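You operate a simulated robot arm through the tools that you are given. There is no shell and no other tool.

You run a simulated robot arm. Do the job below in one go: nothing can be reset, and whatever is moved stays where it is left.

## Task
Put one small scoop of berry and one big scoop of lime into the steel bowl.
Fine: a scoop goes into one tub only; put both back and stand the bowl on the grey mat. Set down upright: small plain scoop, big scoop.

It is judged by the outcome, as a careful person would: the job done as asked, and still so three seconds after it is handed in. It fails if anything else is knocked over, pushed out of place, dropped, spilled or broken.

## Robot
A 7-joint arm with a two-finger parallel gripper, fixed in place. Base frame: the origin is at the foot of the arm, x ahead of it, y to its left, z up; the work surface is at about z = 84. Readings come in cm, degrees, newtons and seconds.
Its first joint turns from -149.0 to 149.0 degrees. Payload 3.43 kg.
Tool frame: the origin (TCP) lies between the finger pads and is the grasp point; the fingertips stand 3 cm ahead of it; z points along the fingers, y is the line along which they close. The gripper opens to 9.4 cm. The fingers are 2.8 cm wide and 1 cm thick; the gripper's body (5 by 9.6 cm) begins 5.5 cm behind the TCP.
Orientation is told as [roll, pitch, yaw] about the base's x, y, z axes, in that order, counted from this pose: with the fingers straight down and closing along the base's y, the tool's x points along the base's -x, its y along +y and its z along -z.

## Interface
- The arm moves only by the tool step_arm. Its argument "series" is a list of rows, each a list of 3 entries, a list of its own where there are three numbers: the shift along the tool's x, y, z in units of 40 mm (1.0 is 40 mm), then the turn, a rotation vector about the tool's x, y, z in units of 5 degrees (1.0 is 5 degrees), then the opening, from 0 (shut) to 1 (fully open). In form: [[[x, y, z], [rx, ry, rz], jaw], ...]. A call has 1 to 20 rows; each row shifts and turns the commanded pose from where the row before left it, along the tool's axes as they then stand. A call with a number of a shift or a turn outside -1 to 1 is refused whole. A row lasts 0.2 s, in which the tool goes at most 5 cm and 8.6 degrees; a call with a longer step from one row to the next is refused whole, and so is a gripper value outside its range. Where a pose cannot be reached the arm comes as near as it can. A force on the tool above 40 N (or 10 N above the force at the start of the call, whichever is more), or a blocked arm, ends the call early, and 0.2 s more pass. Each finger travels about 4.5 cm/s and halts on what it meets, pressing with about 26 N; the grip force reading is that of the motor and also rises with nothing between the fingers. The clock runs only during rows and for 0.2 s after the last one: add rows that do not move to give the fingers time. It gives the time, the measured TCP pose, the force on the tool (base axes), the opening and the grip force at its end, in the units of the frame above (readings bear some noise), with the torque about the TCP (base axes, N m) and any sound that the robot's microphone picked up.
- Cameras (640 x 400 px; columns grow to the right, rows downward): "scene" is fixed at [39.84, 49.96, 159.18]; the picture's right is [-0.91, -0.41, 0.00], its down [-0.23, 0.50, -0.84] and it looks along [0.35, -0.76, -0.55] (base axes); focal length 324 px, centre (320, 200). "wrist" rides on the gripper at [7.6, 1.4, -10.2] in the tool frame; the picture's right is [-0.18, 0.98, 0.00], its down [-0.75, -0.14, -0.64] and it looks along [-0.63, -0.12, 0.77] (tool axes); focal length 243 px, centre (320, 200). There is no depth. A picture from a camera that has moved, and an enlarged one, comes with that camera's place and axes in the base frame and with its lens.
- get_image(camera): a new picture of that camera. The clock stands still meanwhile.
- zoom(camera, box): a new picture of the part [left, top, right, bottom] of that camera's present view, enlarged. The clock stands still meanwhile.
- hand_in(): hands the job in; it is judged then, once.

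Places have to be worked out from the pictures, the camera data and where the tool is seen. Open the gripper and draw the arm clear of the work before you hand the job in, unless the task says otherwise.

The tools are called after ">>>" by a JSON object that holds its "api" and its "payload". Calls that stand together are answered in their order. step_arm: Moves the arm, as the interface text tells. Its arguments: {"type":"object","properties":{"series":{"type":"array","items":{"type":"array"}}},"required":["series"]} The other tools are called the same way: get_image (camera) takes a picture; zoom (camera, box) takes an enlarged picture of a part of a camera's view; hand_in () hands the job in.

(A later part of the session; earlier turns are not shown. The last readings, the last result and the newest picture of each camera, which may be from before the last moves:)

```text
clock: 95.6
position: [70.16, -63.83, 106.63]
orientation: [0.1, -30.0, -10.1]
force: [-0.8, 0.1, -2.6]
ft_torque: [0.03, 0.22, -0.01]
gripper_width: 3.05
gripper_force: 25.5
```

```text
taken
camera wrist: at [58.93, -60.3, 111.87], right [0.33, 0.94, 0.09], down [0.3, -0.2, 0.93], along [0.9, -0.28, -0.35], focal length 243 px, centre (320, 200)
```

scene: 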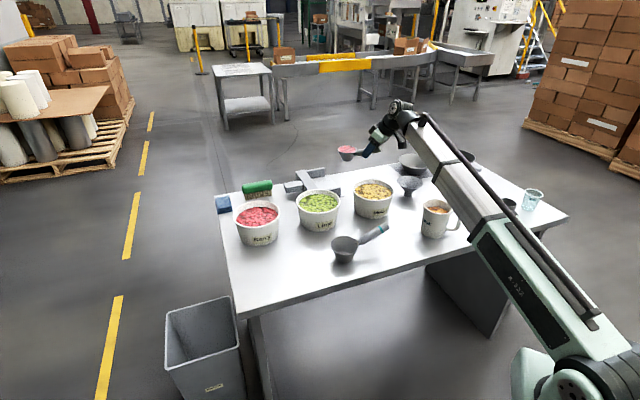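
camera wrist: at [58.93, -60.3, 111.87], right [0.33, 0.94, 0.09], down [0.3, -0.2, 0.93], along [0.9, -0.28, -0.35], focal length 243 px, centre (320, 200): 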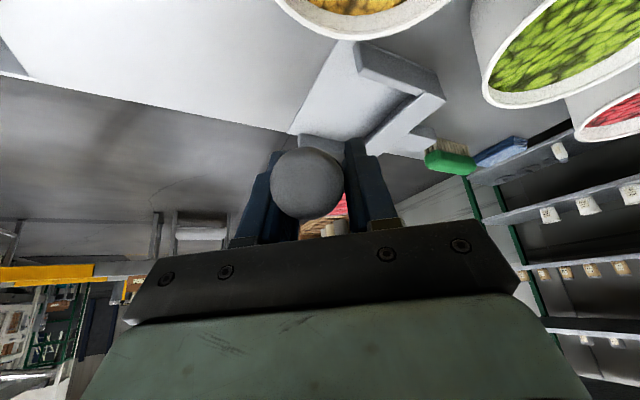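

The cup still looks full. I'll carry it, level, to just above the bowl.

>>> {"api": "step_arm", "payload": {"series": [[[0.081, -0.165, -0.028], [0, 0, 0], 0.1], [[0.161, -0.329, -0.055], [0, 0, 0], 0.1], [[0.242, -0.494, -0.083], [0, 0, 0], 0.1], [[0.269, -0.549, -0.092], [0, 0, 0], 0.1], [[0.269, -0.549, -0.092], [0, 0, 0], 0.1], [[0.269, -0.549, -0.092], [0, 0, 0], 0.1], [[0.269, -0.549, -0.092], [0, 0, 0], 0.1], [[0.269, -0.549, -0.092], [0, 0, 0], 0.1], [[0.269, -0.549, -0.092], [0, 0, 0], 0.1], [[0.269, -0.549, -0.092], [0, 0, 0], 0.1], [[0.269, -0.549, -0.092], [0, 0, 0], 0.1], [[0.269, -0.549, -0.092], [0, 0, 0], 0.1], [[0.269, -0.549, -0.092], [0, 0, 0], 0.1], [[0.269, -0.549, -0.092], [0, 0, 0], 0.1], [[0.269, -0.549, -0.092], [0, 0, 0], 0.1], [[0.269, -0.549, -0.092], [0, 0, 0], 0.1], [[0.242, -0.494, -0.083], [0, 0, 0], 0.1], [[0.161, -0.329, -0.055], [0, 0, 0], 0.1], [[0.081, -0.165, -0.028], [0, 0, 0], 0.1], [[0, 0, 0], [0, 0, 0], 0.1]]}}

>>> {"api": "zoom", "payload": {"camera": "scene", "box": [360, 90, 500, 220]}}

>>> {"api": "get_image", "payload": {"camera": "wrist"}}

```text
clock: 99.8
position: [45.37, -96.35, 102.88]
orientation: [0.2, -30.0, -10.1]
force: [0.6, -0.4, -2.1]
ft_torque: [0.06, 0.19, 0.0]
gripper_width: 3.04
gripper_force: 26.2
```

```text
3.08 times, centred on (430, 155) of scene
camera zoom: at [39.84, 49.96, 159.18], right [-0.91, -0.41, 0.0], down [-0.23, 0.5, -0.84], along [0.35, -0.76, -0.55], focal length 996 px, centre (-18, 338)
```

zoom: 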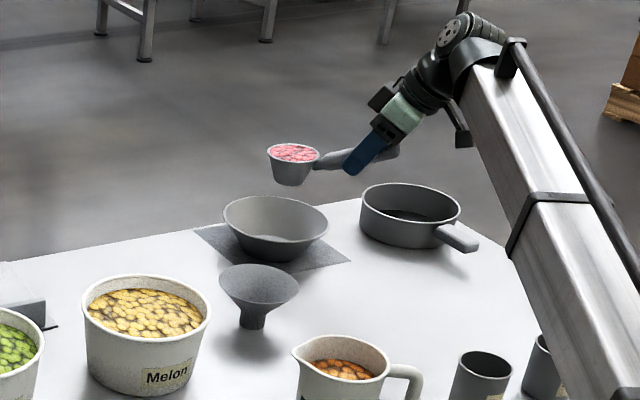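

```text
taken
camera wrist: at [34.22, -92.96, 108.01], right [0.33, 0.94, 0.09], down [0.3, -0.2, 0.93], along [0.9, -0.28, -0.35], focal length 243 px, centre (320, 200)
```

wrist: 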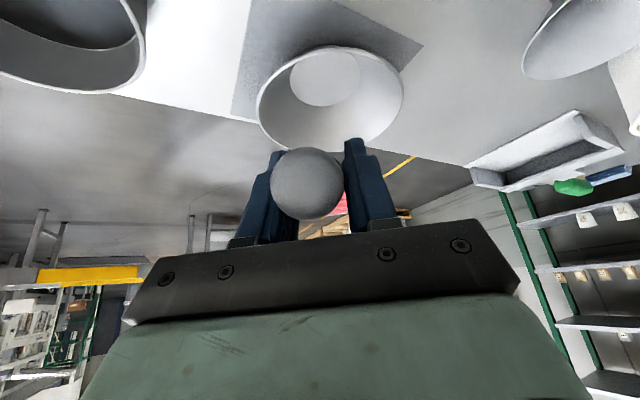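

The cup hangs over the bowl (bowl centre ≈(56.2,-97.3)), about 1 cm short. I'll nudge it forward and start tipping, rotating about the cup's mouth centre so it stays over the bowl.

>>> {"api": "step_arm", "payload": {"series": [[[-0.17, -0.09, 0.1], [0, 0, 0], 0.1], [[-0.031, -0.055, -0.032], [0.744, 0.142, -0.98], 0.1], [[-0.031, -0.055, -0.032], [0.744, 0.142, -0.98], 0.1], [[-0.031, -0.055, -0.032], [0.744, 0.142, -0.98], 0.1], [[-0.031, -0.055, -0.032], [0.744, 0.142, -0.98], 0.1], [[-0.031, -0.055, -0.032], [0.744, 0.142, -0.98], 0.1], [[-0.031, -0.055, -0.032], [0.744, 0.142, -0.98], 0.1], [[0, 0, 0], [0, 0, 0], 0.1]]}}

>>> {"api": "zoom", "payload": {"camera": "scene", "box": [360, 90, 500, 220]}}

```text
clock: 101.6
position: [46.47, -97.96, 104.24]
orientation: [-34.6, -17.0, 19.0]
force: [-0.3, -0.3, -2.3]
ft_torque: [0.06, 0.15, -0.01]
gripper_width: 3.07
gripper_force: 26.4
```

```text
3.08 times, centred on (430, 155) of scene
camera zoom: at [39.84, 49.96, 159.18], right [-0.91, -0.41, 0.0], down [-0.23, 0.5, -0.84], along [0.35, -0.76, -0.55], focal length 996 px, centre (-18, 338)
```

zoom: 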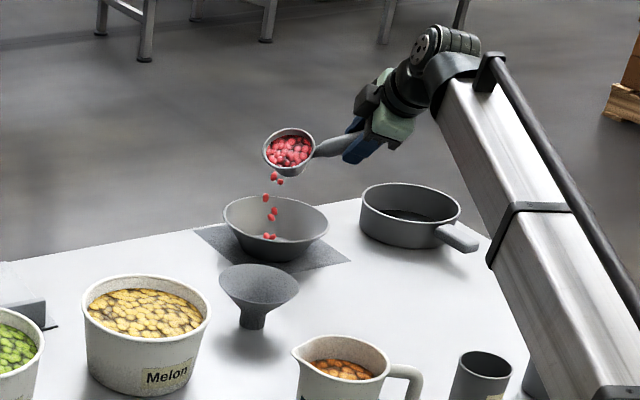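

Berries are pouring neatly into the bowl. I'll keep tipping gradually about the same point.

>>> {"api": "step_arm", "payload": {"series": [[[0, 0, 0], [0, 0, 0], 0.1], [[-0.031, -0.055, -0.032], [0.744, 0.142, -0.98], 0.1], [[-0.031, -0.055, -0.032], [0.744, 0.142, -0.98], 0.1], [[-0.031, -0.055, -0.032], [0.744, 0.142, -0.98], 0.1], [[-0.031, -0.055, -0.032], [0.744, 0.142, -0.98], 0.1], [[-0.031, -0.055, -0.032], [0.744, 0.142, -0.98], 0.1], [[-0.031, -0.055, -0.032], [0.744, 0.142, -0.98], 0.1], [[0, 0, 0], [0, 0, 0], 0.1]]}}

>>> {"api": "zoom", "payload": {"camera": "scene", "box": [360, 90, 500, 220]}}

```text
clock: 103.4
position: [47.2, -97.93, 105.91]
orientation: [-58.8, 7.4, 36.0]
force: [-0.7, -0.4, -2.3]
ft_torque: [0.05, 0.15, 0.01]
gripper_width: 3.07
gripper_force: 25.7
```

```text
3.08 times, centred on (430, 155) of scene
camera zoom: at [39.84, 49.96, 159.18], right [-0.91, -0.41, 0.0], down [-0.23, 0.5, -0.84], along [0.35, -0.76, -0.55], focal length 996 px, centre (-18, 338)
```

zoom: 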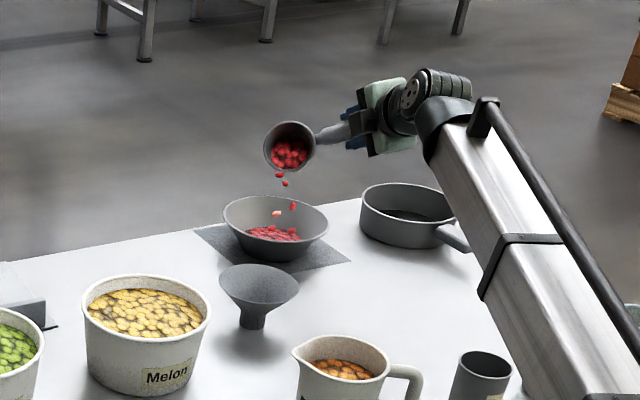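

The berries collect in the bowl, none outside. Continuing the tip.

>>> {"api": "step_arm", "payload": {"series": [[[0, 0, 0], [0, 0, 0], 0.1], [[0, 0, 0], [0, 0, 0], 0.1], [[-0.031, -0.055, -0.032], [0.744, 0.142, -0.98], 0.1], [[-0.031, -0.055, -0.032], [0.744, 0.142, -0.98], 0.1], [[-0.031, -0.055, -0.032], [0.744, 0.142, -0.98], 0.1], [[-0.031, -0.055, -0.032], [0.744, 0.142, -0.98], 0.1], [[-0.031, -0.055, -0.032], [0.744, 0.142, -0.98], 0.1], [[-0.031, -0.055, -0.032], [0.744, 0.142, -0.98], 0.1], [[0, 0, 0], [0, 0, 0], 0.1]]}}

>>> {"api": "zoom", "payload": {"camera": "scene", "box": [360, 90, 500, 220]}}

>>> {"api": "get_image", "payload": {"camera": "scene"}}

```text
clock: 105.4
position: [47.86, -97.24, 107.14]
orientation: [-79.1, 36.3, 42.8]
force: [0.1, 0.3, -1.7]
ft_torque: [0.02, 0.11, 0.01]
gripper_width: 3.07
gripper_force: 25.8
```

```text
3.08 times, centred on (430, 155) of scene
camera zoom: at [39.84, 49.96, 159.18], right [-0.91, -0.41, 0.0], down [-0.23, 0.5, -0.84], along [0.35, -0.76, -0.55], focal length 996 px, centre (-18, 338)
```

zoom: 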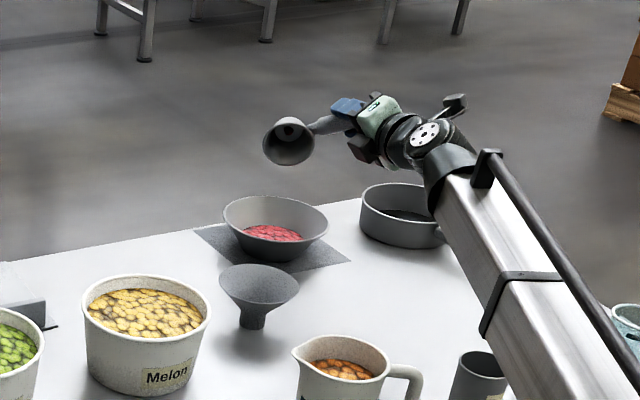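

```text
taken
```

scene: 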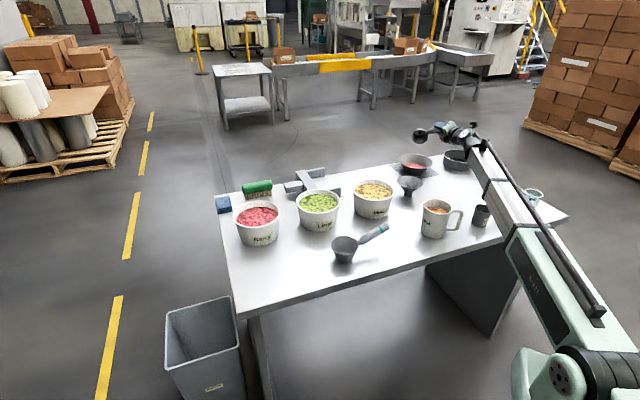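

The cup appears empty. I'll zoom in to check for leftovers in it and strays around the bowl.

>>> {"api": "zoom", "payload": {"camera": "scene", "box": [400, 110, 450, 150]}}

>>> {"api": "zoom", "payload": {"camera": "scene", "box": [385, 140, 455, 190]}}

```text
10.00 times, centred on (425, 130) of scene
camera zoom: at [39.84, 49.96, 159.18], right [-0.91, -0.41, 0.0], down [-0.23, 0.5, -0.84], along [0.35, -0.76, -0.55], focal length 3236 px, centre (-730, 900)
```

zoom: 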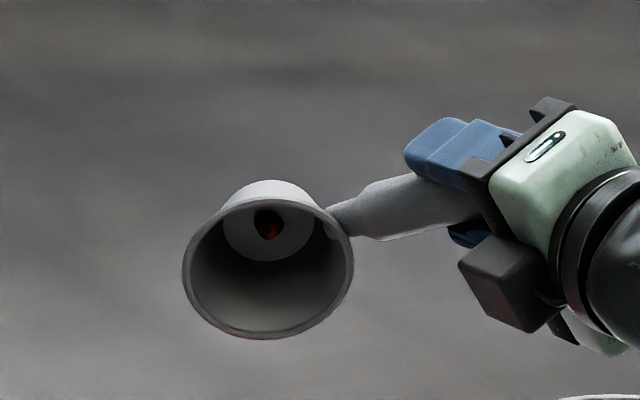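

```text
8.00 times, centred on (420, 165) of scene
camera zoom: at [39.84, 49.96, 159.18], right [-0.91, -0.41, 0.0], down [-0.23, 0.5, -0.84], along [0.35, -0.76, -0.55], focal length 2588 px, centre (-480, 480)
```

zoom: 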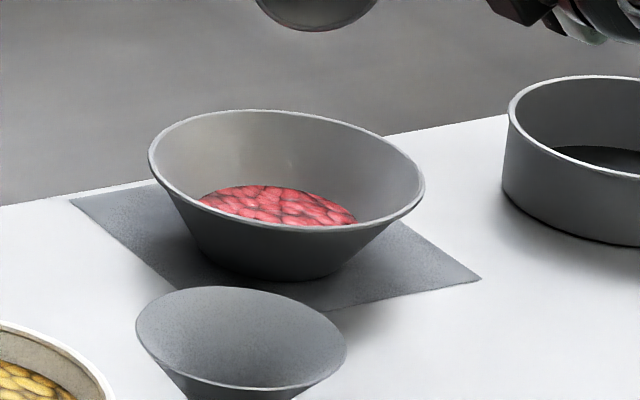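

A single bit of berry still sits in the cup bottom, so I'll tip further to let it fall out.

>>> {"api": "step_arm", "payload": {"series": [[[-0.031, -0.055, -0.032], [0.744, 0.142, -0.98], 0.1], [[-0.031, -0.055, -0.032], [0.744, 0.142, -0.98], 0.1], [[-0.031, -0.055, -0.032], [0.744, 0.142, -0.98], 0.1], [[-0.031, -0.055, -0.032], [0.744, 0.142, -0.98], 0.1], [[-0.031, -0.055, -0.032], [0.744, 0.142, -0.98], 0.1], [[0, 0, 0], [0, 0, 0], 0.1], [[0, 0, 0], [0, 0, 0], 0.1], [[0, 0, 0], [0, 0, 0], 0.1]]}}

>>> {"api": "zoom", "payload": {"camera": "scene", "box": [385, 110, 475, 180]}}

>>> {"api": "zoom", "payload": {"camera": "scene", "box": [400, 110, 450, 150]}}

```text
clock: 107.2
position: [52.79, -94.05, 111.73]
orientation: [-82.0, 46.4, 41.2]
force: [1.2, 0.1, -0.8]
ft_torque: [0.11, 0.09, 0.0]
gripper_width: 3.0
gripper_force: 26.0
out of reach, approached as far as the arm can: row 1, 2, 3, 4, 5
```

```text
5.71 times, centred on (430, 145) of scene
camera zoom: at [39.84, 49.96, 159.18], right [-0.91, -0.41, 0.0], down [-0.23, 0.5, -0.84], along [0.35, -0.76, -0.55], focal length 1849 px, centre (-309, 514)
```

zoom: 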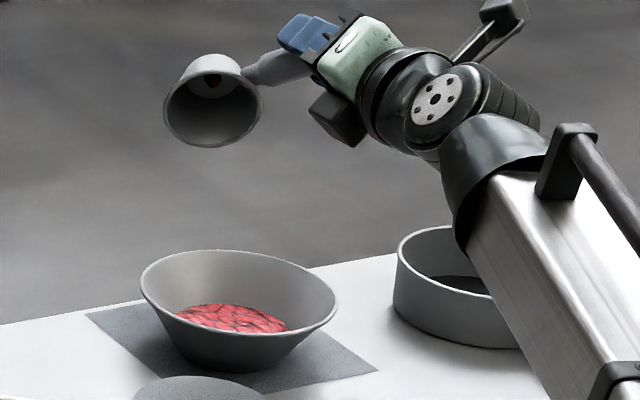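

```text
10.00 times, centred on (425, 130) of scene
camera zoom: at [39.84, 49.96, 159.18], right [-0.91, -0.41, 0.0], down [-0.23, 0.5, -0.84], along [0.35, -0.76, -0.55], focal length 3236 px, centre (-730, 900)
```

zoom: 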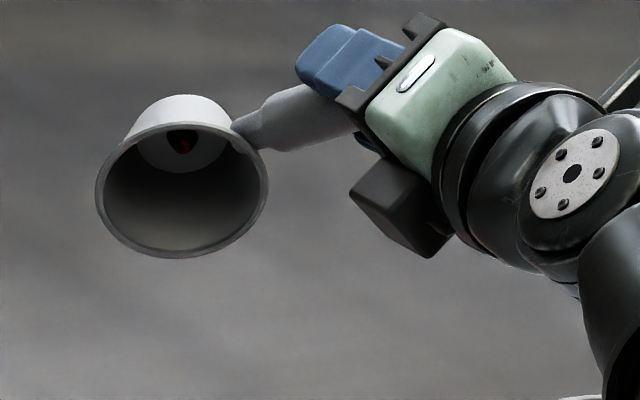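

The wrist reached its roll limit at about 106° of tip. A last bit of berry seems to remain, so I'll re-centre over the bowl and raise the tool nose 15° to tip the mouth further down.

>>> {"api": "step_arm", "payload": {"series": [[[0.33, 0.4, -0.35], [0, 0, 0], 0.1], [[0.33, 0.4, -0.35], [0, 0, 0], 0.1], [[0, 0, 0], [0.684, 0.725, 0], 0.1], [[0, 0, 0], [0.684, 0.725, 0], 0.1], [[0, 0, 0], [0.684, 0.725, 0], 0.1], [[0, 0, 0], [0, 0, 0], 0.1], [[0, 0, 0], [0, 0, 0], 0.1]]}}

>>> {"api": "zoom", "payload": {"camera": "scene", "box": [385, 90, 475, 180]}}

>>> {"api": "zoom", "payload": {"camera": "scene", "box": [395, 100, 445, 140]}}

```text
clock: 108.8
position: [51.54, -91.73, 114.85]
orientation: [-92.5, 45.8, 29.9]
force: [-0.1, 0.2, -1.5]
ft_torque: [0.11, 0.08, 0.02]
gripper_width: 3.05
gripper_force: 26.3
out of reach, approached as far as the arm can: row 1, 2, 3, 4, 5
```

```text
4.44 times, centred on (430, 135) of scene
camera zoom: at [39.84, 49.96, 159.18], right [-0.91, -0.41, 0.0], down [-0.23, 0.5, -0.84], along [0.35, -0.76, -0.55], focal length 1438 px, centre (-169, 489)
```

zoom: 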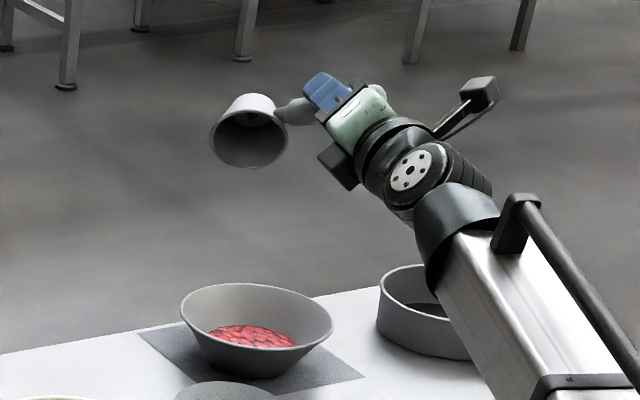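

```text
10.00 times, centred on (420, 120) of scene
camera zoom: at [39.84, 49.96, 159.18], right [-0.91, -0.41, 0.0], down [-0.23, 0.5, -0.84], along [0.35, -0.76, -0.55], focal length 3236 px, centre (-680, 1000)
```

zoom: 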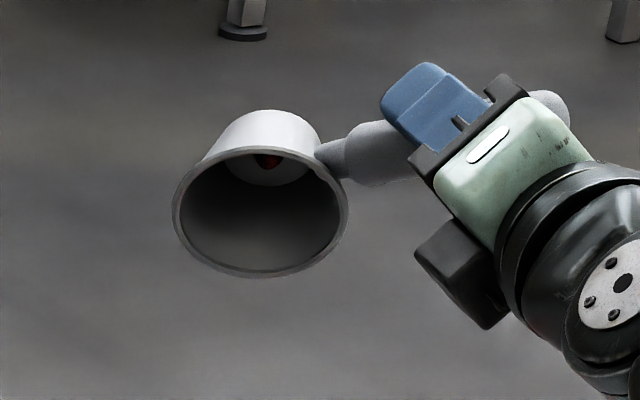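

That residue is stuck to the cup floor even at about 113° of tip, and shaking could fling it out, so I'll leave that trace. All berries are in the bowl. Rotating the scoop back to level in place.

>>> {"api": "step_arm", "payload": {"series": [[[0.036, 0.04, 0.041], [-0.776, -0.212, 0.889], 0.1], [[0.036, 0.04, 0.041], [-0.776, -0.212, 0.889], 0.1], [[0.036, 0.04, 0.041], [-0.776, -0.212, 0.889], 0.1], [[0.036, 0.04, 0.041], [-0.776, -0.212, 0.889], 0.1], [[0.036, 0.04, 0.041], [-0.776, -0.212, 0.889], 0.1], [[0.036, 0.04, 0.041], [-0.776, -0.212, 0.889], 0.1], [[0.036, 0.04, 0.041], [-0.776, -0.212, 0.889], 0.1], [[0.036, 0.04, 0.041], [-0.776, -0.212, 0.889], 0.1], [[0.036, 0.04, 0.041], [-0.776, -0.212, 0.889], 0.1], [[0.036, 0.04, 0.041], [-0.776, -0.212, 0.889], 0.1], [[0.036, 0.04, 0.041], [-0.776, -0.212, 0.889], 0.1], [[0.036, 0.04, 0.041], [-0.776, -0.212, 0.889], 0.1], [[0.036, 0.04, 0.041], [-0.776, -0.212, 0.889], 0.1], [[0.036, 0.04, 0.041], [-0.776, -0.212, 0.889], 0.1], [[0.036, 0.04, 0.041], [-0.776, -0.212, 0.889], 0.1], [[0.036, 0.04, 0.041], [-0.776, -0.212, 0.889], 0.1], [[0.036, 0.04, 0.041], [-0.776, -0.212, 0.889], 0.1], [[0.036, 0.04, 0.041], [-0.776, -0.212, 0.889], 0.1], [[0.036, 0.04, 0.041], [-0.776, -0.212, 0.889], 0.1], [[0.036, 0.04, 0.041], [-0.776, -0.212, 0.889], 0.1]]}}

>>> {"api": "zoom", "payload": {"camera": "scene", "box": [360, 90, 500, 220]}}

```text
clock: 113.0
position: [49.6, -93.62, 111.53]
orientation: [-4.2, -29.9, -5.5]
force: [-0.5, 0.0, -1.0]
ft_torque: [0.03, 0.11, -0.02]
gripper_width: 3.05
gripper_force: 25.5
```

```text
3.08 times, centred on (430, 155) of scene
camera zoom: at [39.84, 49.96, 159.18], right [-0.91, -0.41, 0.0], down [-0.23, 0.5, -0.84], along [0.35, -0.76, -0.55], focal length 996 px, centre (-18, 338)
```

zoom: 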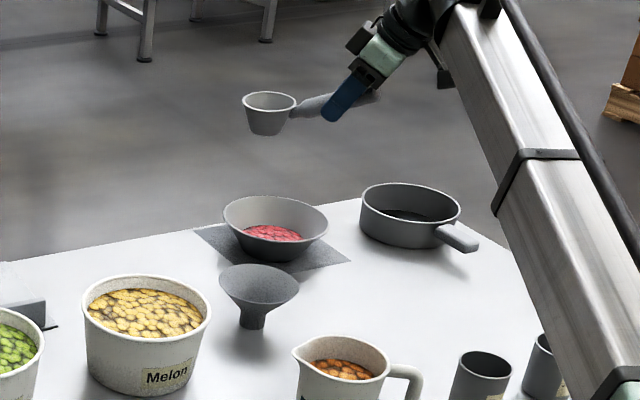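

The scoop is nearly level again and empty. I'll finish levelling and travel back to the midpoint, then swing the heading back to 45.5°.

>>> {"api": "step_arm", "payload": {"series": [[[0, 0, 0], [-0.36, -0.1, 0.415], 0.1], [[-0.134, 0.41, 0.14], [0, 0, 0], 0.1], [[-0.268, 0.82, 0.283], [0, 0, 0], 0.1], [[-0.268, 0.82, 0.283], [0, 0, 0], 0.1], [[-0.268, 0.82, 0.283], [0, 0, 0], 0.1], [[-0.268, 0.82, 0.283], [0, 0, 0], 0.1], [[-0.268, 0.82, 0.283], [0, 0, 0], 0.1], [[-0.268, 0.82, 0.283], [0, 0, 0], 0.1], [[-0.268, 0.82, 0.283], [0, 0, 0], 0.1], [[-0.268, 0.82, 0.283], [0, 0, 0], 0.1], [[-0.268, 0.82, 0.283], [0, 0, 0], 0.1], [[-0.134, 0.41, 0.14], [0, 0, 0], 0.1], [[0, 0, 0], [0, 0, 0], 0.1]]}}

>>> {"api": "step_arm", "payload": {"series": [[[0, 0, 0], [-0.5, 0, -0.866], 0.1], [[0, 0, 0], [-0.5, 0, -0.866], 0.1], [[0, 0, 0], [-0.5, 0, -0.866], 0.1], [[0, 0, 0], [-0.5, 0, -0.866], 0.1], [[0, 0, 0], [-0.5, 0, -0.866], 0.1], [[0, 0, 0], [-0.5, 0, -0.866], 0.1], [[0, 0, 0], [-0.5, 0, -0.866], 0.1], [[0, 0, 0], [-0.5, 0, -0.866], 0.1], [[0, 0, 0], [-0.5, 0, -0.866], 0.1], [[0, 0, 0], [-0.5, 0, -0.866], 0.1], [[0, 0, 0], [-0.5, 0, -0.866], 0.1], [[0, 0, 0], [0, 0, 0], 0.1]]}}

```text
clock: 115.8
position: [69.38, -63.47, 106.32]
orientation: [-1.5, -30.5, -7.8]
force: [-0.1, 0.4, -0.6]
ft_torque: [0.06, 0.13, 0.01]
gripper_width: 3.06
gripper_force: 26.0
```

```text
clock: 118.4
position: [69.41, -63.53, 106.4]
orientation: [-1.3, -29.3, 47.2]
force: [0.0, 0.8, -1.8]
ft_torque: [-0.1, 0.08, -0.01]
gripper_width: 3.06
gripper_force: 25.8
```

Heading is almost right. I'll trim the small angle errors and carry the scoop back above its home spot.

>>> {"api": "step_arm", "payload": {"series": [[[0, 0, 0], [-0.09, -0.14, 0.29], 0.1], [[-0.318, 0.255, 0.18], [0, 0, 0], 0.1], [[-0.636, 0.511, 0.359], [0, 0, 0], 0.1], [[-0.636, 0.511, 0.359], [0, 0, 0], 0.1], [[-0.636, 0.511, 0.359], [0, 0, 0], 0.1], [[-0.636, 0.511, 0.359], [0, 0, 0], 0.1], [[-0.636, 0.511, 0.359], [0, 0, 0], 0.1], [[-0.636, 0.511, 0.359], [0, 0, 0], 0.1], [[-0.636, 0.511, 0.359], [0, 0, 0], 0.1], [[-0.636, 0.511, 0.359], [0, 0, 0], 0.1], [[-0.636, 0.511, 0.359], [0, 0, 0], 0.1], [[-0.636, 0.511, 0.359], [0, 0, 0], 0.1], [[-0.636, 0.511, 0.359], [0, 0, 0], 0.1], [[-0.636, 0.511, 0.359], [0, 0, 0], 0.1], [[-0.636, 0.511, 0.359], [0, 0, 0], 0.1], [[-0.318, 0.255, 0.18], [0, 0, 0], 0.1], [[0, 0, 0], [0, 0, 0], 0.1], [[0, 0, 0], [0, 0, 0], 0.1]]}}

>>> {"api": "zoom", "payload": {"camera": "scene", "box": [220, 140, 380, 300]}}

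```text
clock: 122.2
position: [77.41, -14.52, 106.86]
orientation: [0.0, -30.0, 45.5]
force: [-0.3, -0.3, -0.4]
ft_torque: [-0.1, 0.07, -0.01]
gripper_width: 3.05
gripper_force: 26.0
```

```text
2.50 times, centred on (300, 220) of scene
camera zoom: at [39.84, 49.96, 159.18], right [-0.91, -0.41, 0.0], down [-0.23, 0.5, -0.84], along [0.35, -0.76, -0.55], focal length 809 px, centre (370, 150)
```

zoom: 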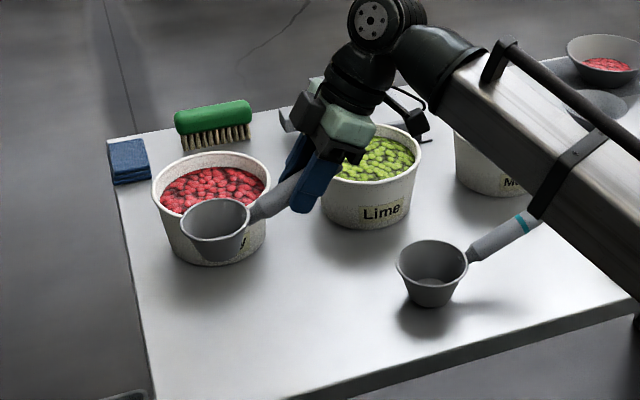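

Orientation is exactly the home one. Lowering the small scoop towards its original place.

>>> {"api": "step_arm", "payload": {"series": [[[0.228, -0.003, 0.417], [0, 0, 0], 0.1], [[0.228, -0.003, 0.417], [0, 0, 0], 0.1], [[0.228, -0.003, 0.417], [0, 0, 0], 0.1], [[0.228, -0.003, 0.417], [0, 0, 0], 0.1], [[0.228, -0.003, 0.417], [0, 0, 0], 0.1], [[0.228, -0.003, 0.417], [0, 0, 0], 0.1], [[0.228, -0.003, 0.417], [0, 0, 0], 0.1], [[0.114, -0.0015, 0.208], [0, 0, 0], 0.1], [[0.114, -0.0015, 0.208], [0, 0, 0], 0.1], [[0, 0, 0], [0, 0, 0], 0.1]]}}

>>> {"api": "zoom", "payload": {"camera": "scene", "box": [240, 200, 360, 300]}}

```text
clock: 124.4
position: [77.98, -14.15, 91.44]
orientation: [0.0, -30.0, 45.5]
force: [0.8, -0.3, -1.5]
ft_torque: [-0.12, 0.12, -0.02]
gripper_width: 3.04
gripper_force: 26.3
```

```text
4.00 times, centred on (300, 250) of scene
camera zoom: at [39.84, 49.96, 159.18], right [-0.91, -0.41, 0.0], down [-0.23, 0.5, -0.84], along [0.35, -0.76, -0.55], focal length 1294 px, centre (400, 0)
```

zoom: 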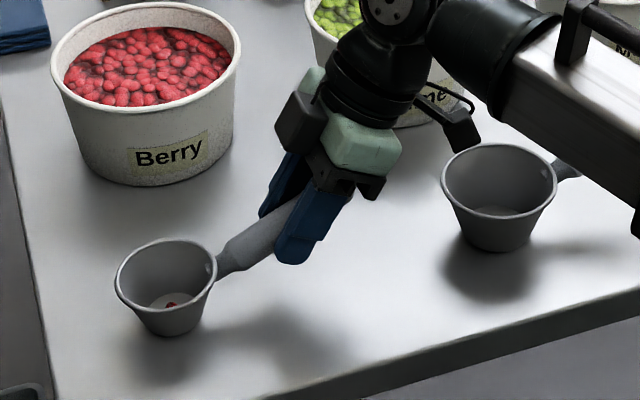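

One berry fragment is left in the cup; otherwise all is fine. Lowering the last 0.75 cm onto the table.

>>> {"api": "step_arm", "payload": {"series": [[[0.08, 0.006, 0.062], [0, 0, 0], 0.1], [[0.08, 0.006, 0.062], [0, 0, 0], 0.1], [[0, 0, 0], [0, 0, 0], 0.1]]}}

```text
clock: 125.2
position: [77.81, -14.45, 90.84]
orientation: [-0.1, -30.0, 45.5]
force: [-2.3, -0.6, 7.7]
ft_torque: [0.44, -0.4, 0.05]
gripper_width: 3.04
gripper_force: 25.8
```

Contact (≈8 N). I'll ease up by 1 mm and open the fingers gently.

>>> {"api": "step_arm", "payload": {"series": [[[-0.015, 0, -0.026], [0, 0, 0], 0.1], [[0, 0, 0], [0, 0, 0], 0.3], [[0, 0, 0], [0, 0, 0], 0.36], [[0, 0, 0], [0, 0, 0], 0.44], [[0, 0, 0], [0, 0, 0], 0.5], [[0, 0, 0], [0, 0, 0], 0.5]]}}

>>> {"api": "zoom", "payload": {"camera": "scene", "box": [240, 200, 360, 300]}}

>>> {"api": "get_image", "payload": {"camera": "wrist"}}

```text
clock: 126.6
position: [77.84, -14.32, 90.87]
orientation: [0.0, -30.0, 45.6]
force: [-0.6, 0.7, -0.1]
ft_torque: [-0.01, -0.02, 0.0]
gripper_width: 4.69
gripper_force: 0.0
```

```text
4.00 times, centred on (300, 250) of scene
camera zoom: at [39.84, 49.96, 159.18], right [-0.91, -0.41, 0.0], down [-0.23, 0.5, -0.84], along [0.35, -0.76, -0.55], focal length 1294 px, centre (400, 0)
```

zoom: 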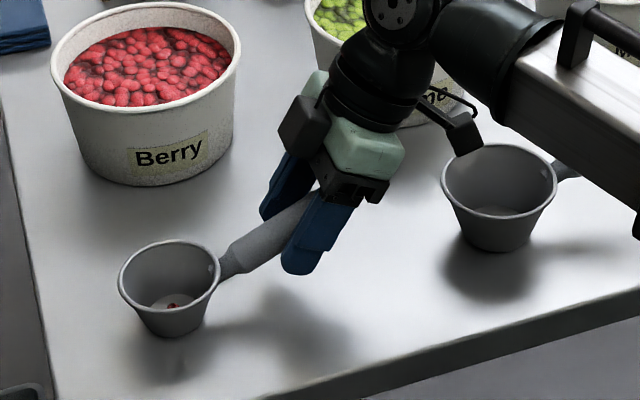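

```text
taken
camera wrist: at [68.63, -21.65, 96.05], right [-0.59, 0.8, 0.09], down [0.33, 0.14, 0.93], along [0.74, 0.58, -0.35], focal length 243 px, centre (320, 200)
```

wrist: 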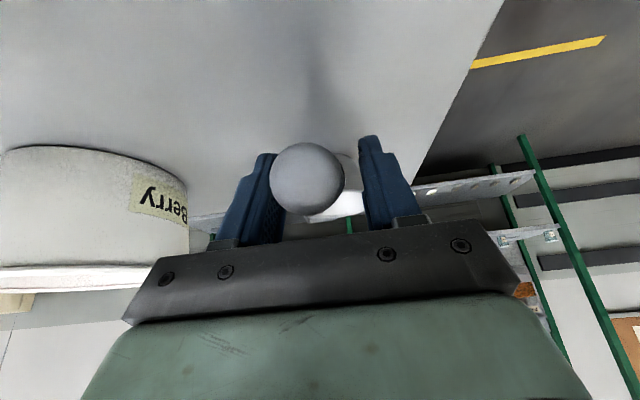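

The small scoop stands upright in its original spot. I'll centre the fingers and withdraw straight back along them.

>>> {"api": "step_arm", "payload": {"series": [[[0, -0.09, 0], [0, 0, 0], 0.5], [[0, 0, -0.3], [0, 0, 0], 0.5], [[0, 0, -0.6], [0, 0, 0], 0.5], [[0, 0, -0.8], [0, 0, 0], 0.5], [[0, 0, -0.8], [0, 0, 0], 0.5], [[-0.2, 0, -0.8], [0, 0, 0], 0.5], [[0, 0, 0], [0, 0, 0], 0.5]]}}

>>> {"api": "get_image", "payload": {"camera": "scene"}}

>>> {"api": "zoom", "payload": {"camera": "scene", "box": [240, 200, 420, 300]}}

>>> {"api": "get_image", "payload": {"camera": "wrist"}}

```text
clock: 128.2
position: [73.86, -18.79, 102.62]
orientation: [0.1, -30.0, 45.4]
force: [0.0, 0.5, 0.2]
ft_torque: [0.06, -0.01, 0.0]
gripper_width: 4.69
gripper_force: 0.0
```

```text
taken
```

scene: 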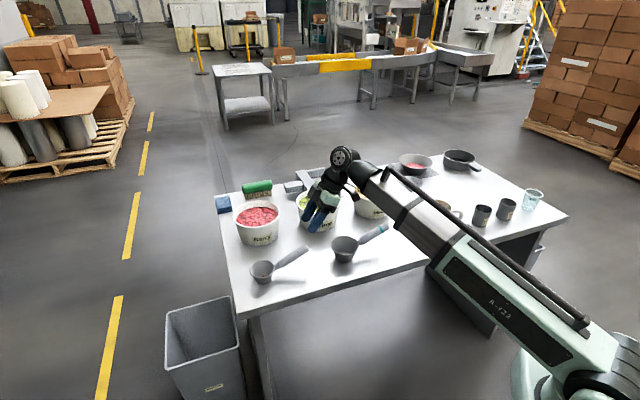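

```text
3.56 times, centred on (330, 250) of scene
camera zoom: at [39.84, 49.96, 159.18], right [-0.91, -0.41, 0.0], down [-0.23, 0.5, -0.84], along [0.35, -0.76, -0.55], focal length 1150 px, centre (284, 22)
```

zoom: 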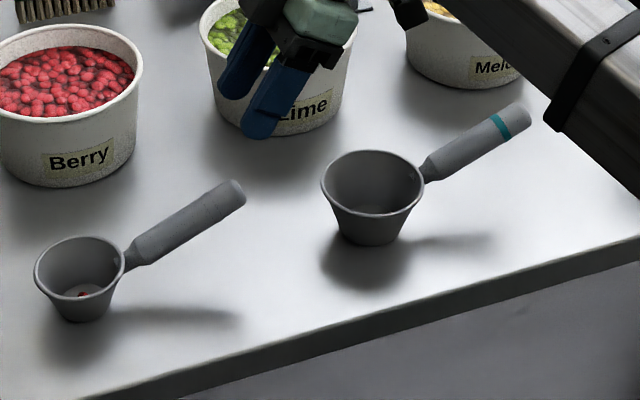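

```text
taken
camera wrist: at [64.72, -26.14, 107.89], right [-0.59, 0.8, 0.09], down [0.33, 0.14, 0.93], along [0.74, 0.58, -0.35], focal length 243 px, centre (320, 200)
```

wrist: 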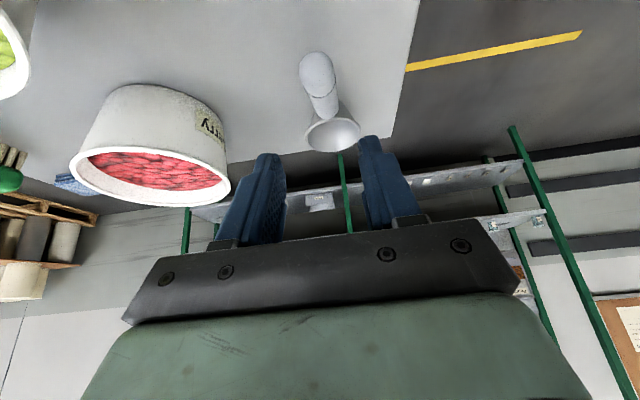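

The small scoop is home and upright. Now the big one (teal band): cup centre ≈(65.5,-26.4), handle heading ≈45°. I'll back off along the same heading to above its handle for a closer look.

>>> {"api": "step_arm", "payload": {"series": [[[0.72, 0.03, -0.52], [0, 0, 0], 0.5], [[0.72, 0.03, -0.52], [0, 0, 0], 0.5], [[0.72, 0.03, -0.52], [0, 0, 0], 0.5], [[0.72, 0.03, -0.52], [0, 0, 0], 0.5], [[0.72, 0.03, -0.52], [0, 0, 0], 0.5], [[0.72, 0.03, -0.52], [0, 0, 0], 0.5], [[0.72, 0.03, -0.52], [0, 0, 0], 0.5], [[0, 0, 0], [0, 0, 0], 0.5]]}}

>>> {"api": "get_image", "payload": {"camera": "wrist"}}

>>> {"api": "zoom", "payload": {"camera": "scene", "box": [310, 150, 450, 290]}}

```text
clock: 130.0
position: [55.95, -35.86, 105.38]
orientation: [0.0, -30.0, 45.5]
force: [0.0, 0.6, -0.5]
ft_torque: [-0.02, 0.0, -0.01]
gripper_width: 4.65
gripper_force: 0.1
```

```text
taken
camera wrist: at [46.74, -43.18, 110.45], right [-0.59, 0.8, 0.09], down [0.33, 0.14, 0.93], along [0.74, 0.58, -0.35], focal length 243 px, centre (320, 200)
```

wrist: 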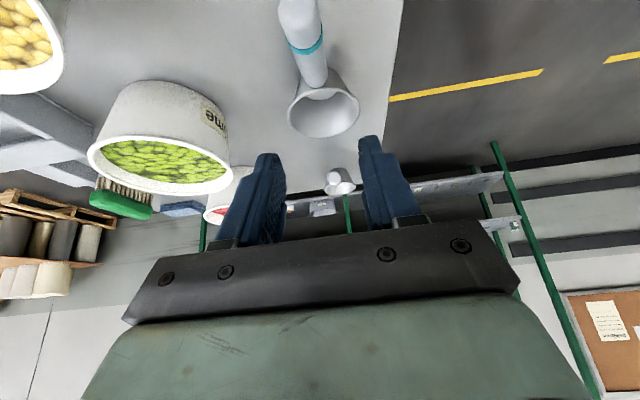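

```text
2.86 times, centred on (380, 220) of scene
camera zoom: at [39.84, 49.96, 159.18], right [-0.91, -0.41, 0.0], down [-0.23, 0.5, -0.84], along [0.35, -0.76, -0.55], focal length 924 px, centre (149, 143)
```

zoom: 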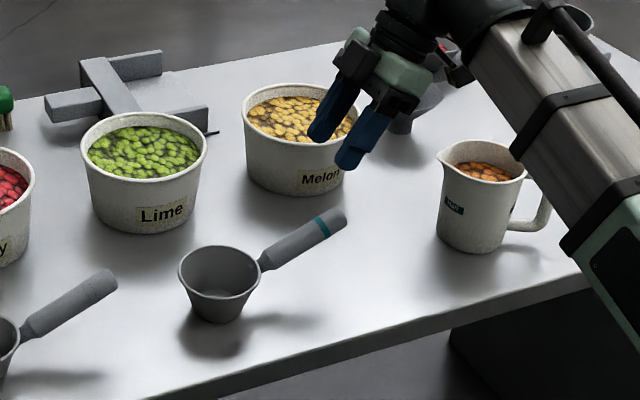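

Triangulated: big cup centre ≈(65.2,-26.9), the band on the handle at ≈(56.9,-34.9,92.7), heading ≈44°. I'll trim the yaw and descend above the handle in part, then check alignment.

>>> {"api": "step_arm", "payload": {"series": [[[0, 0, 0], [0.17, 0, 0.29], 0.52], [[0.356, 0.007, 0.69], [0, 0, 0], 0.52], [[0.356, 0.007, 0.69], [0, 0, 0], 0.52], [[0, 0, 0], [0, 0, 0], 0.52]]}}

>>> {"api": "get_image", "payload": {"camera": "wrist"}}

>>> {"api": "zoom", "payload": {"camera": "scene", "box": [310, 170, 450, 290]}}

```text
clock: 131.0
position: [56.03, -35.51, 99.1]
orientation: [0.0, -30.0, 43.8]
force: [0.4, 0.1, -0.9]
ft_torque: [-0.02, 0.0, -0.03]
gripper_width: 4.92
gripper_force: 0.1
```

```text
taken
camera wrist: at [46.72, -42.64, 104.22], right [-0.57, 0.82, 0.09], down [0.34, 0.13, 0.93], along [0.75, 0.56, -0.35], focal length 243 px, centre (320, 200)
```

wrist: 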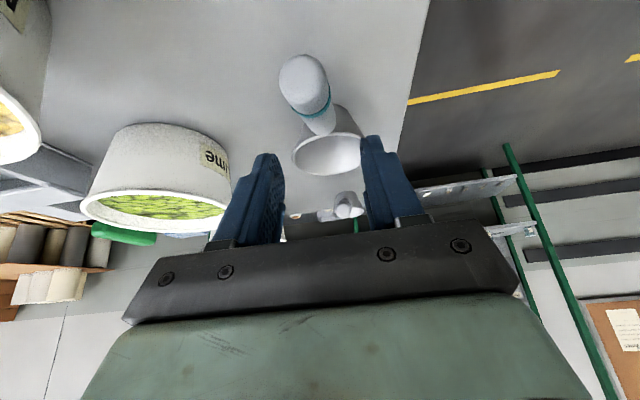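

```text
3.33 times, centred on (380, 230) of scene
camera zoom: at [39.84, 49.96, 159.18], right [-0.91, -0.41, 0.0], down [-0.23, 0.5, -0.84], along [0.35, -0.76, -0.55], focal length 1078 px, centre (120, 100)
```

zoom: 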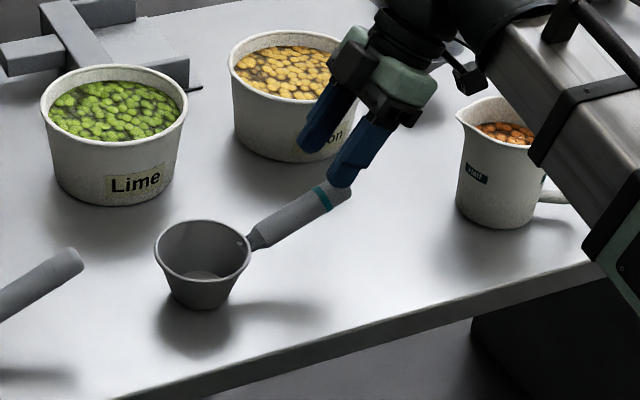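

Alignment is good. I'll take the grip slightly nearer the handle end (just at the band) so the tip doesn't touch the palm, advancing in steps.

>>> {"api": "step_arm", "payload": {"series": [[[0.47, -0.04, 0], [0, 0, 0], 0.52], [[0, 0, 0.5], [0, 0, 0], 0.52], [[0, 0, 0.5], [0, 0, 0], 0.52], [[0, 0, 0.4], [0, 0, 0], 0.52], [[0, 0, 0.25], [0, 0, 0], 0.52], [[0, 0, 0], [0, 0, 0], 0.52]]}}

>>> {"api": "get_image", "payload": {"camera": "wrist"}}

>>> {"api": "zoom", "payload": {"camera": "scene", "box": [320, 190, 440, 280]}}

```text
clock: 132.4
position: [57.41, -34.34, 92.33]
orientation: [0.0, -30.0, 43.6]
force: [1.1, 0.2, 0.5]
ft_torque: [0.03, -0.01, -0.03]
gripper_width: 4.87
gripper_force: 0.0
```

```text
taken
camera wrist: at [48.02, -41.4, 97.56], right [-0.57, 0.82, 0.09], down [0.34, 0.13, 0.93], along [0.75, 0.56, -0.35], focal length 243 px, centre (320, 200)
```

wrist: 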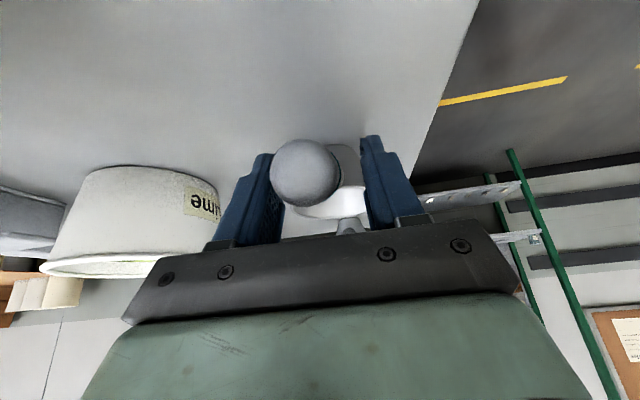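

```text
4.44 times, centred on (380, 235) of scene
camera zoom: at [39.84, 49.96, 159.18], right [-0.91, -0.41, 0.0], down [-0.23, 0.5, -0.84], along [0.35, -0.76, -0.55], focal length 1438 px, centre (53, 44)
```

zoom: 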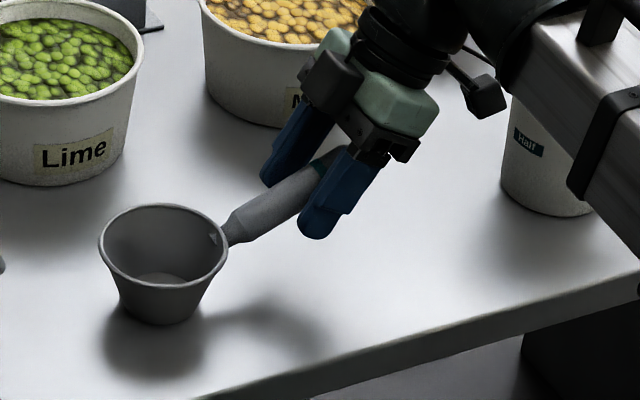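

The tip is centred in the finger mid-plane. Closing on the big scoop's handle.

>>> {"api": "step_arm", "payload": {"series": [[[0, 0, 0], [0, 0, 0], 0.42], [[0, 0, 0], [0, 0, 0], 0.36], [[0, 0, 0], [0, 0, 0], 0.3], [[0, 0, 0], [0, 0, 0], 0.2], [[0, 0, 0], [0, 0, 0], 0.1], [[0, 0, 0], [0, 0, 0], 0.1], [[0, 0, 0], [0, 0, 0], 0.1]]}}

>>> {"api": "zoom", "payload": {"camera": "scene", "box": [320, 190, 440, 280]}}

```text
clock: 134.0
position: [57.43, -34.47, 92.43]
orientation: [0.0, -30.1, 43.8]
force: [0.1, 0.1, -0.1]
ft_torque: [-0.01, 0.02, 0.0]
gripper_width: 3.04
gripper_force: 26.2
```

```text
4.44 times, centred on (380, 235) of scene
camera zoom: at [39.84, 49.96, 159.18], right [-0.91, -0.41, 0.0], down [-0.23, 0.5, -0.84], along [0.35, -0.76, -0.55], focal length 1438 px, centre (53, 44)
```

zoom: 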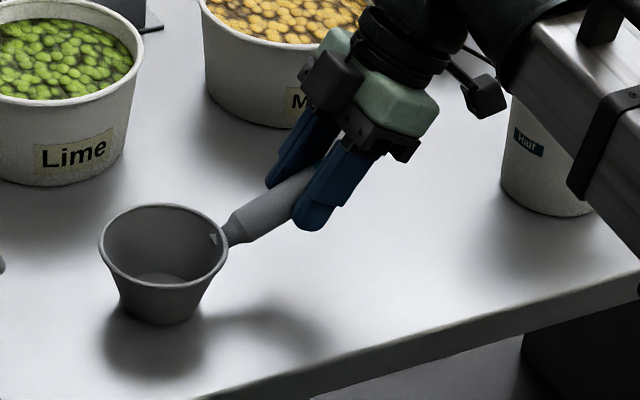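

Firm grip (3.04 cm, 26 N). Its home pose is TCP (57.43,-34.45,92.4), yaw 43.8°. I'll lift straight up and move over the lime tub.

>>> {"api": "step_arm", "payload": {"series": [[[-0.05, 0, -0.09], [0, 0, 0], 0.1], [[-0.2, 0, -0.35], [0, 0, 0], 0.1], [[-0.41, 0, -0.71], [0, 0, 0], 0.1], [[-0.41, 0, -0.71], [0, 0, 0], 0.1], [[-0.41, 0, -0.71], [0, 0, 0], 0.1], [[-0.41, 0, -0.71], [0, 0, 0], 0.1], [[-0.41, 0, -0.71], [0, 0, 0], 0.1], [[-0.2, 0, -0.35], [0, 0, 0], 0.1], [[-0.305, -0.87, 0.175], [0, 0, 0], 0.1], [[-0.305, -0.87, 0.175], [0, 0, 0], 0.1], [[-0.305, -0.87, 0.175], [0, 0, 0], 0.1], [[-0.305, -0.87, 0.175], [0, 0, 0], 0.1], [[-0.305, -0.87, 0.175], [0, 0, 0], 0.1], [[-0.305, -0.87, 0.175], [0, 0, 0], 0.1], [[0, 0, 0], [0, 0, 0], 0.1]]}}

>>> {"api": "get_image", "payload": {"camera": "wrist"}}

>>> {"api": "zoom", "payload": {"camera": "scene", "box": [230, 120, 390, 260]}}

```text
clock: 137.2
position: [77.84, -43.44, 112.39]
orientation: [0.0, -30.0, 43.9]
force: [0.5, 0.3, -1.1]
ft_torque: [-0.13, 0.13, -0.01]
gripper_width: 3.04
gripper_force: 25.6
```

```text
taken
camera wrist: at [68.51, -50.49, 117.5], right [-0.57, 0.82, 0.09], down [0.34, 0.13, 0.93], along [0.75, 0.56, -0.35], focal length 243 px, centre (320, 200)
```

wrist: 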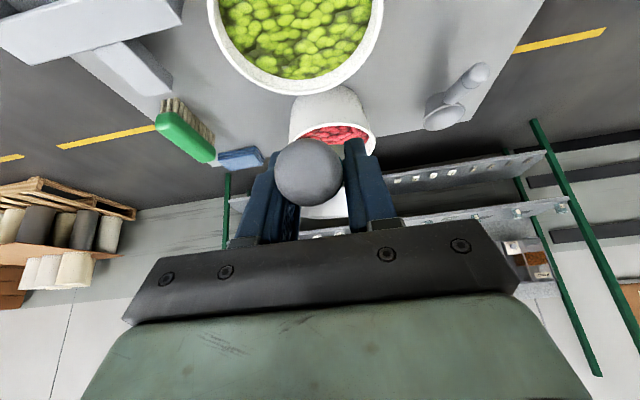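

```text
2.86 times, centred on (310, 190) of scene
camera zoom: at [39.84, 49.96, 159.18], right [-0.91, -0.41, 0.0], down [-0.23, 0.5, -0.84], along [0.35, -0.76, -0.55], focal length 924 px, centre (349, 229)
```

zoom: 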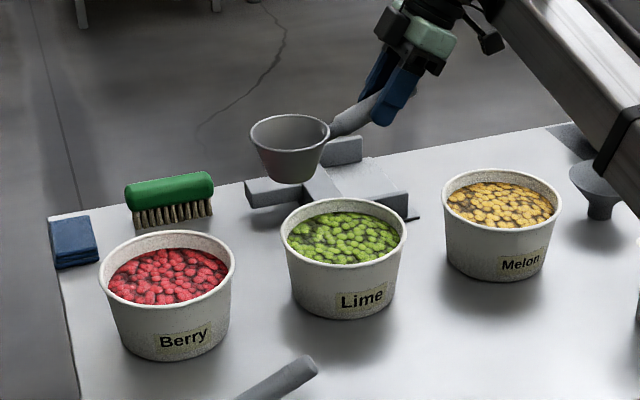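

The lime tub centre refines to (81.7,-40.9). I'll tip the tail up 50° so the mouth faces forward, and correct about 1 cm sideways, staying above the tub.

>>> {"api": "step_arm", "payload": {"series": [[[0, 0, 0], [0, 1, 0], 0.1], [[0, 0, 0], [0, 1, 0], 0.1], [[0, 0, 0], [0, 1, 0], 0.1], [[0, 0, 0], [0, 1, 0], 0.1], [[0, 0, 0], [0, 1, 0], 0.1], [[0, 0, 0], [0, 1, 0], 0.1], [[0, 0, 0], [0, 1, 0], 0.1], [[0, 0, 0], [0, 1, 0], 0.1], [[0, 0, 0], [0, 1, 0], 0.1], [[0, 0, 0], [0, 1, 0], 0.1], [[0.12, -0.21, 0.04], [0, 0, 0], 0.1], [[0, 0, 0], [0, 0, 0], 0.1]]}}

>>> {"api": "get_image", "payload": {"camera": "wrist"}}

>>> {"api": "zoom", "payload": {"camera": "scene", "box": [260, 130, 380, 250]}}

```text
clock: 139.8
position: [78.26, -44.63, 112.52]
orientation: [0.0, 20.0, 43.7]
force: [-0.1, 0.1, -2.2]
ft_torque: [0.0, 0.08, 0.02]
gripper_width: 3.05
gripper_force: 25.6
```

```text
taken
camera wrist: at [74.64, -46.25, 124.84], right [-0.56, 0.83, -0.06], down [0.77, 0.54, 0.35], along [0.32, 0.14, -0.94], focal length 243 px, centre (320, 200)
```

wrist: 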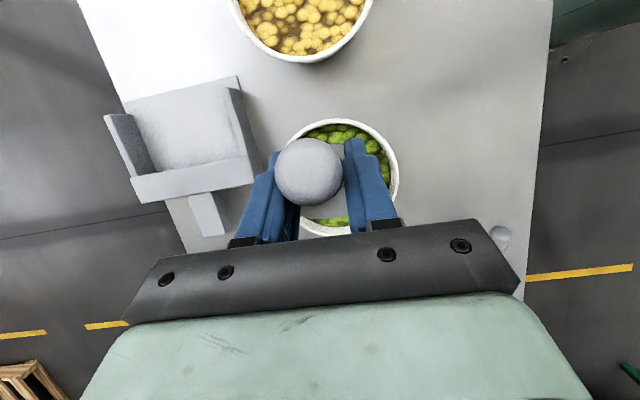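

```text
3.33 times, centred on (320, 190) of scene
camera zoom: at [39.84, 49.96, 159.18], right [-0.91, -0.41, 0.0], down [-0.23, 0.5, -0.84], along [0.35, -0.76, -0.55], focal length 1078 px, centre (320, 233)
```

zoom: 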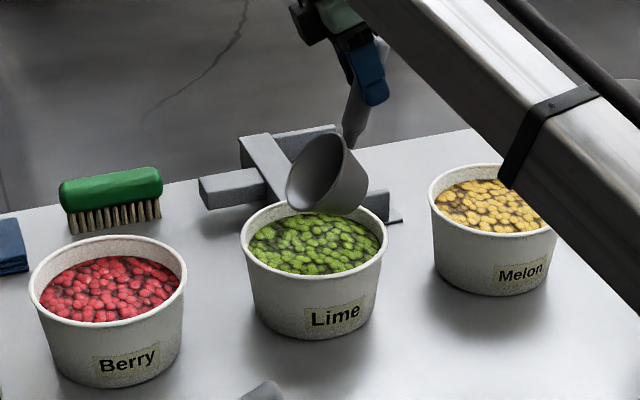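

The cup is over the lime tub centre, mouth forward. I'll shift 0.5 cm forward for wall clearance and lower slowly.

>>> {"api": "step_arm", "payload": {"series": [[[-0.12, 0, -0.04], [0, 0, 0], 0.1], [[-0.118, 0, 0.323], [0, 0, 0], 0.1], [[-0.118, 0, 0.323], [0, 0, 0], 0.1], [[-0.118, 0, 0.323], [0, 0, 0], 0.1], [[-0.118, 0, 0.323], [0, 0, 0], 0.1], [[-0.118, 0, 0.323], [0, 0, 0], 0.1], [[0, 0, 0], [0, 0, 0], 0.1]]}}

>>> {"api": "zoom", "payload": {"camera": "scene", "box": [260, 130, 380, 250]}}

```text
clock: 141.4
position: [78.46, -44.45, 105.52]
orientation: [0.1, 19.9, 43.7]
force: [0.7, -0.1, -2.4]
ft_torque: [-0.01, 0.04, -0.03]
gripper_width: 3.05
gripper_force: 25.7
```

```text
3.33 times, centred on (320, 190) of scene
camera zoom: at [39.84, 49.96, 159.18], right [-0.91, -0.41, 0.0], down [-0.23, 0.5, -0.84], along [0.35, -0.76, -0.55], focal length 1078 px, centre (320, 233)
```

zoom: 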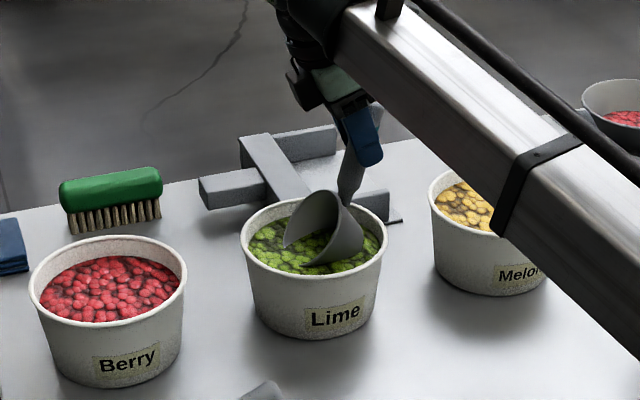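

Entering without resistance. Going another 4 cm down.

>>> {"api": "step_arm", "payload": {"series": [[[-0.118, 0, 0.323], [0, 0, 0], 0.1], [[-0.118, 0, 0.323], [0, 0, 0], 0.1], [[-0.115, 0, 0.315], [0, 0, 0], 0.1], [[0, 0, 0], [0, 0, 0], 0.1]]}}

>>> {"api": "zoom", "payload": {"camera": "scene", "box": [260, 130, 380, 250]}}

```text
clock: 142.4
position: [78.49, -44.42, 101.4]
orientation: [0.1, 19.9, 43.9]
force: [0.2, -0.1, -2.8]
ft_torque: [-0.01, 0.04, -0.06]
gripper_width: 3.03
gripper_force: 25.9
```

```text
3.33 times, centred on (320, 190) of scene
camera zoom: at [39.84, 49.96, 159.18], right [-0.91, -0.41, 0.0], down [-0.23, 0.5, -0.84], along [0.35, -0.76, -0.55], focal length 1078 px, centre (320, 233)
```

zoom: 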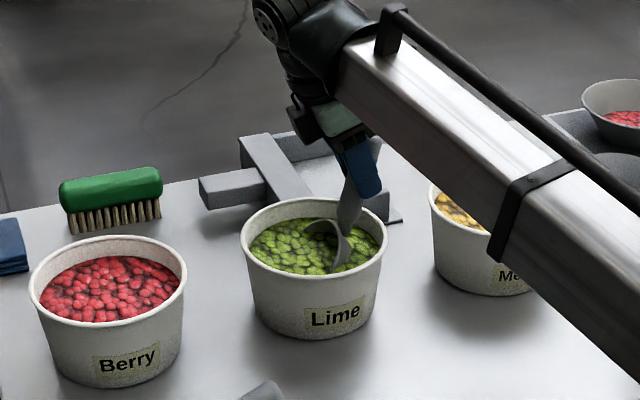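

Deep in the lime with no contact force. Now a small push forward, then level while keeping deep until about 20°, and rise out level.

>>> {"api": "step_arm", "payload": {"series": [[[-0.136, 0, -0.065], [0, 0, 0], 0.1], [[-0.118, 0, -0.043], [0, 0, 0], 0.1], [[0.166, 0, 0.18], [0, -1, 0], 0.1], [[0.167, 0, 0.169], [0, -1, 0], 0.1], [[0.169, 0, 0.167], [0, -1, 0], 0.1], [[0.165, 0, 0.18], [0, -1, 0], 0.1], [[0.165, 0, 0.18], [0, -1, 0], 0.1], [[0.164, 0, 0.181], [0, -1, 0], 0.1], [[0.136, 0, 0.009], [0, -1, 0], 0.1], [[0.102, 0, -0.053], [0, -1, 0], 0.1], [[0.061, 0, -0.103], [0, -1, 0], 0.1], [[0.015, 0, -0.145], [0, -1, 0], 0.1], [[0, 0, 0], [0, 0, 0], 0.1]]}}

>>> {"api": "zoom", "payload": {"camera": "scene", "box": [260, 130, 380, 250]}}

```text
clock: 145.2
position: [74.95, -47.86, 98.67]
orientation: [0.0, -30.2, 43.8]
force: [-0.2, -1.2, -3.5]
ft_torque: [-0.25, 0.25, 0.01]
gripper_width: 3.06
gripper_force: 25.9
```

```text
3.33 times, centred on (320, 190) of scene
camera zoom: at [39.84, 49.96, 159.18], right [-0.91, -0.41, 0.0], down [-0.23, 0.5, -0.84], along [0.35, -0.76, -0.55], focal length 1078 px, centre (320, 233)
```

zoom: 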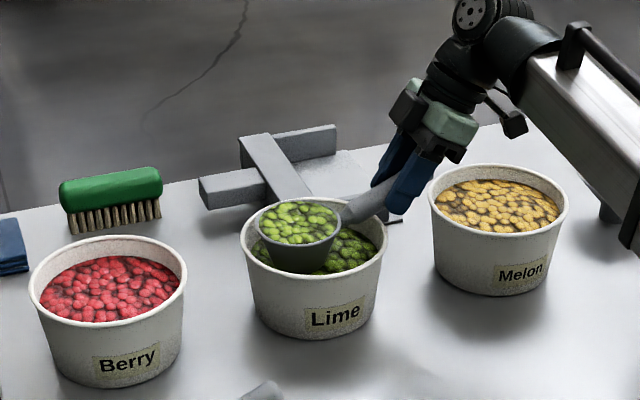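

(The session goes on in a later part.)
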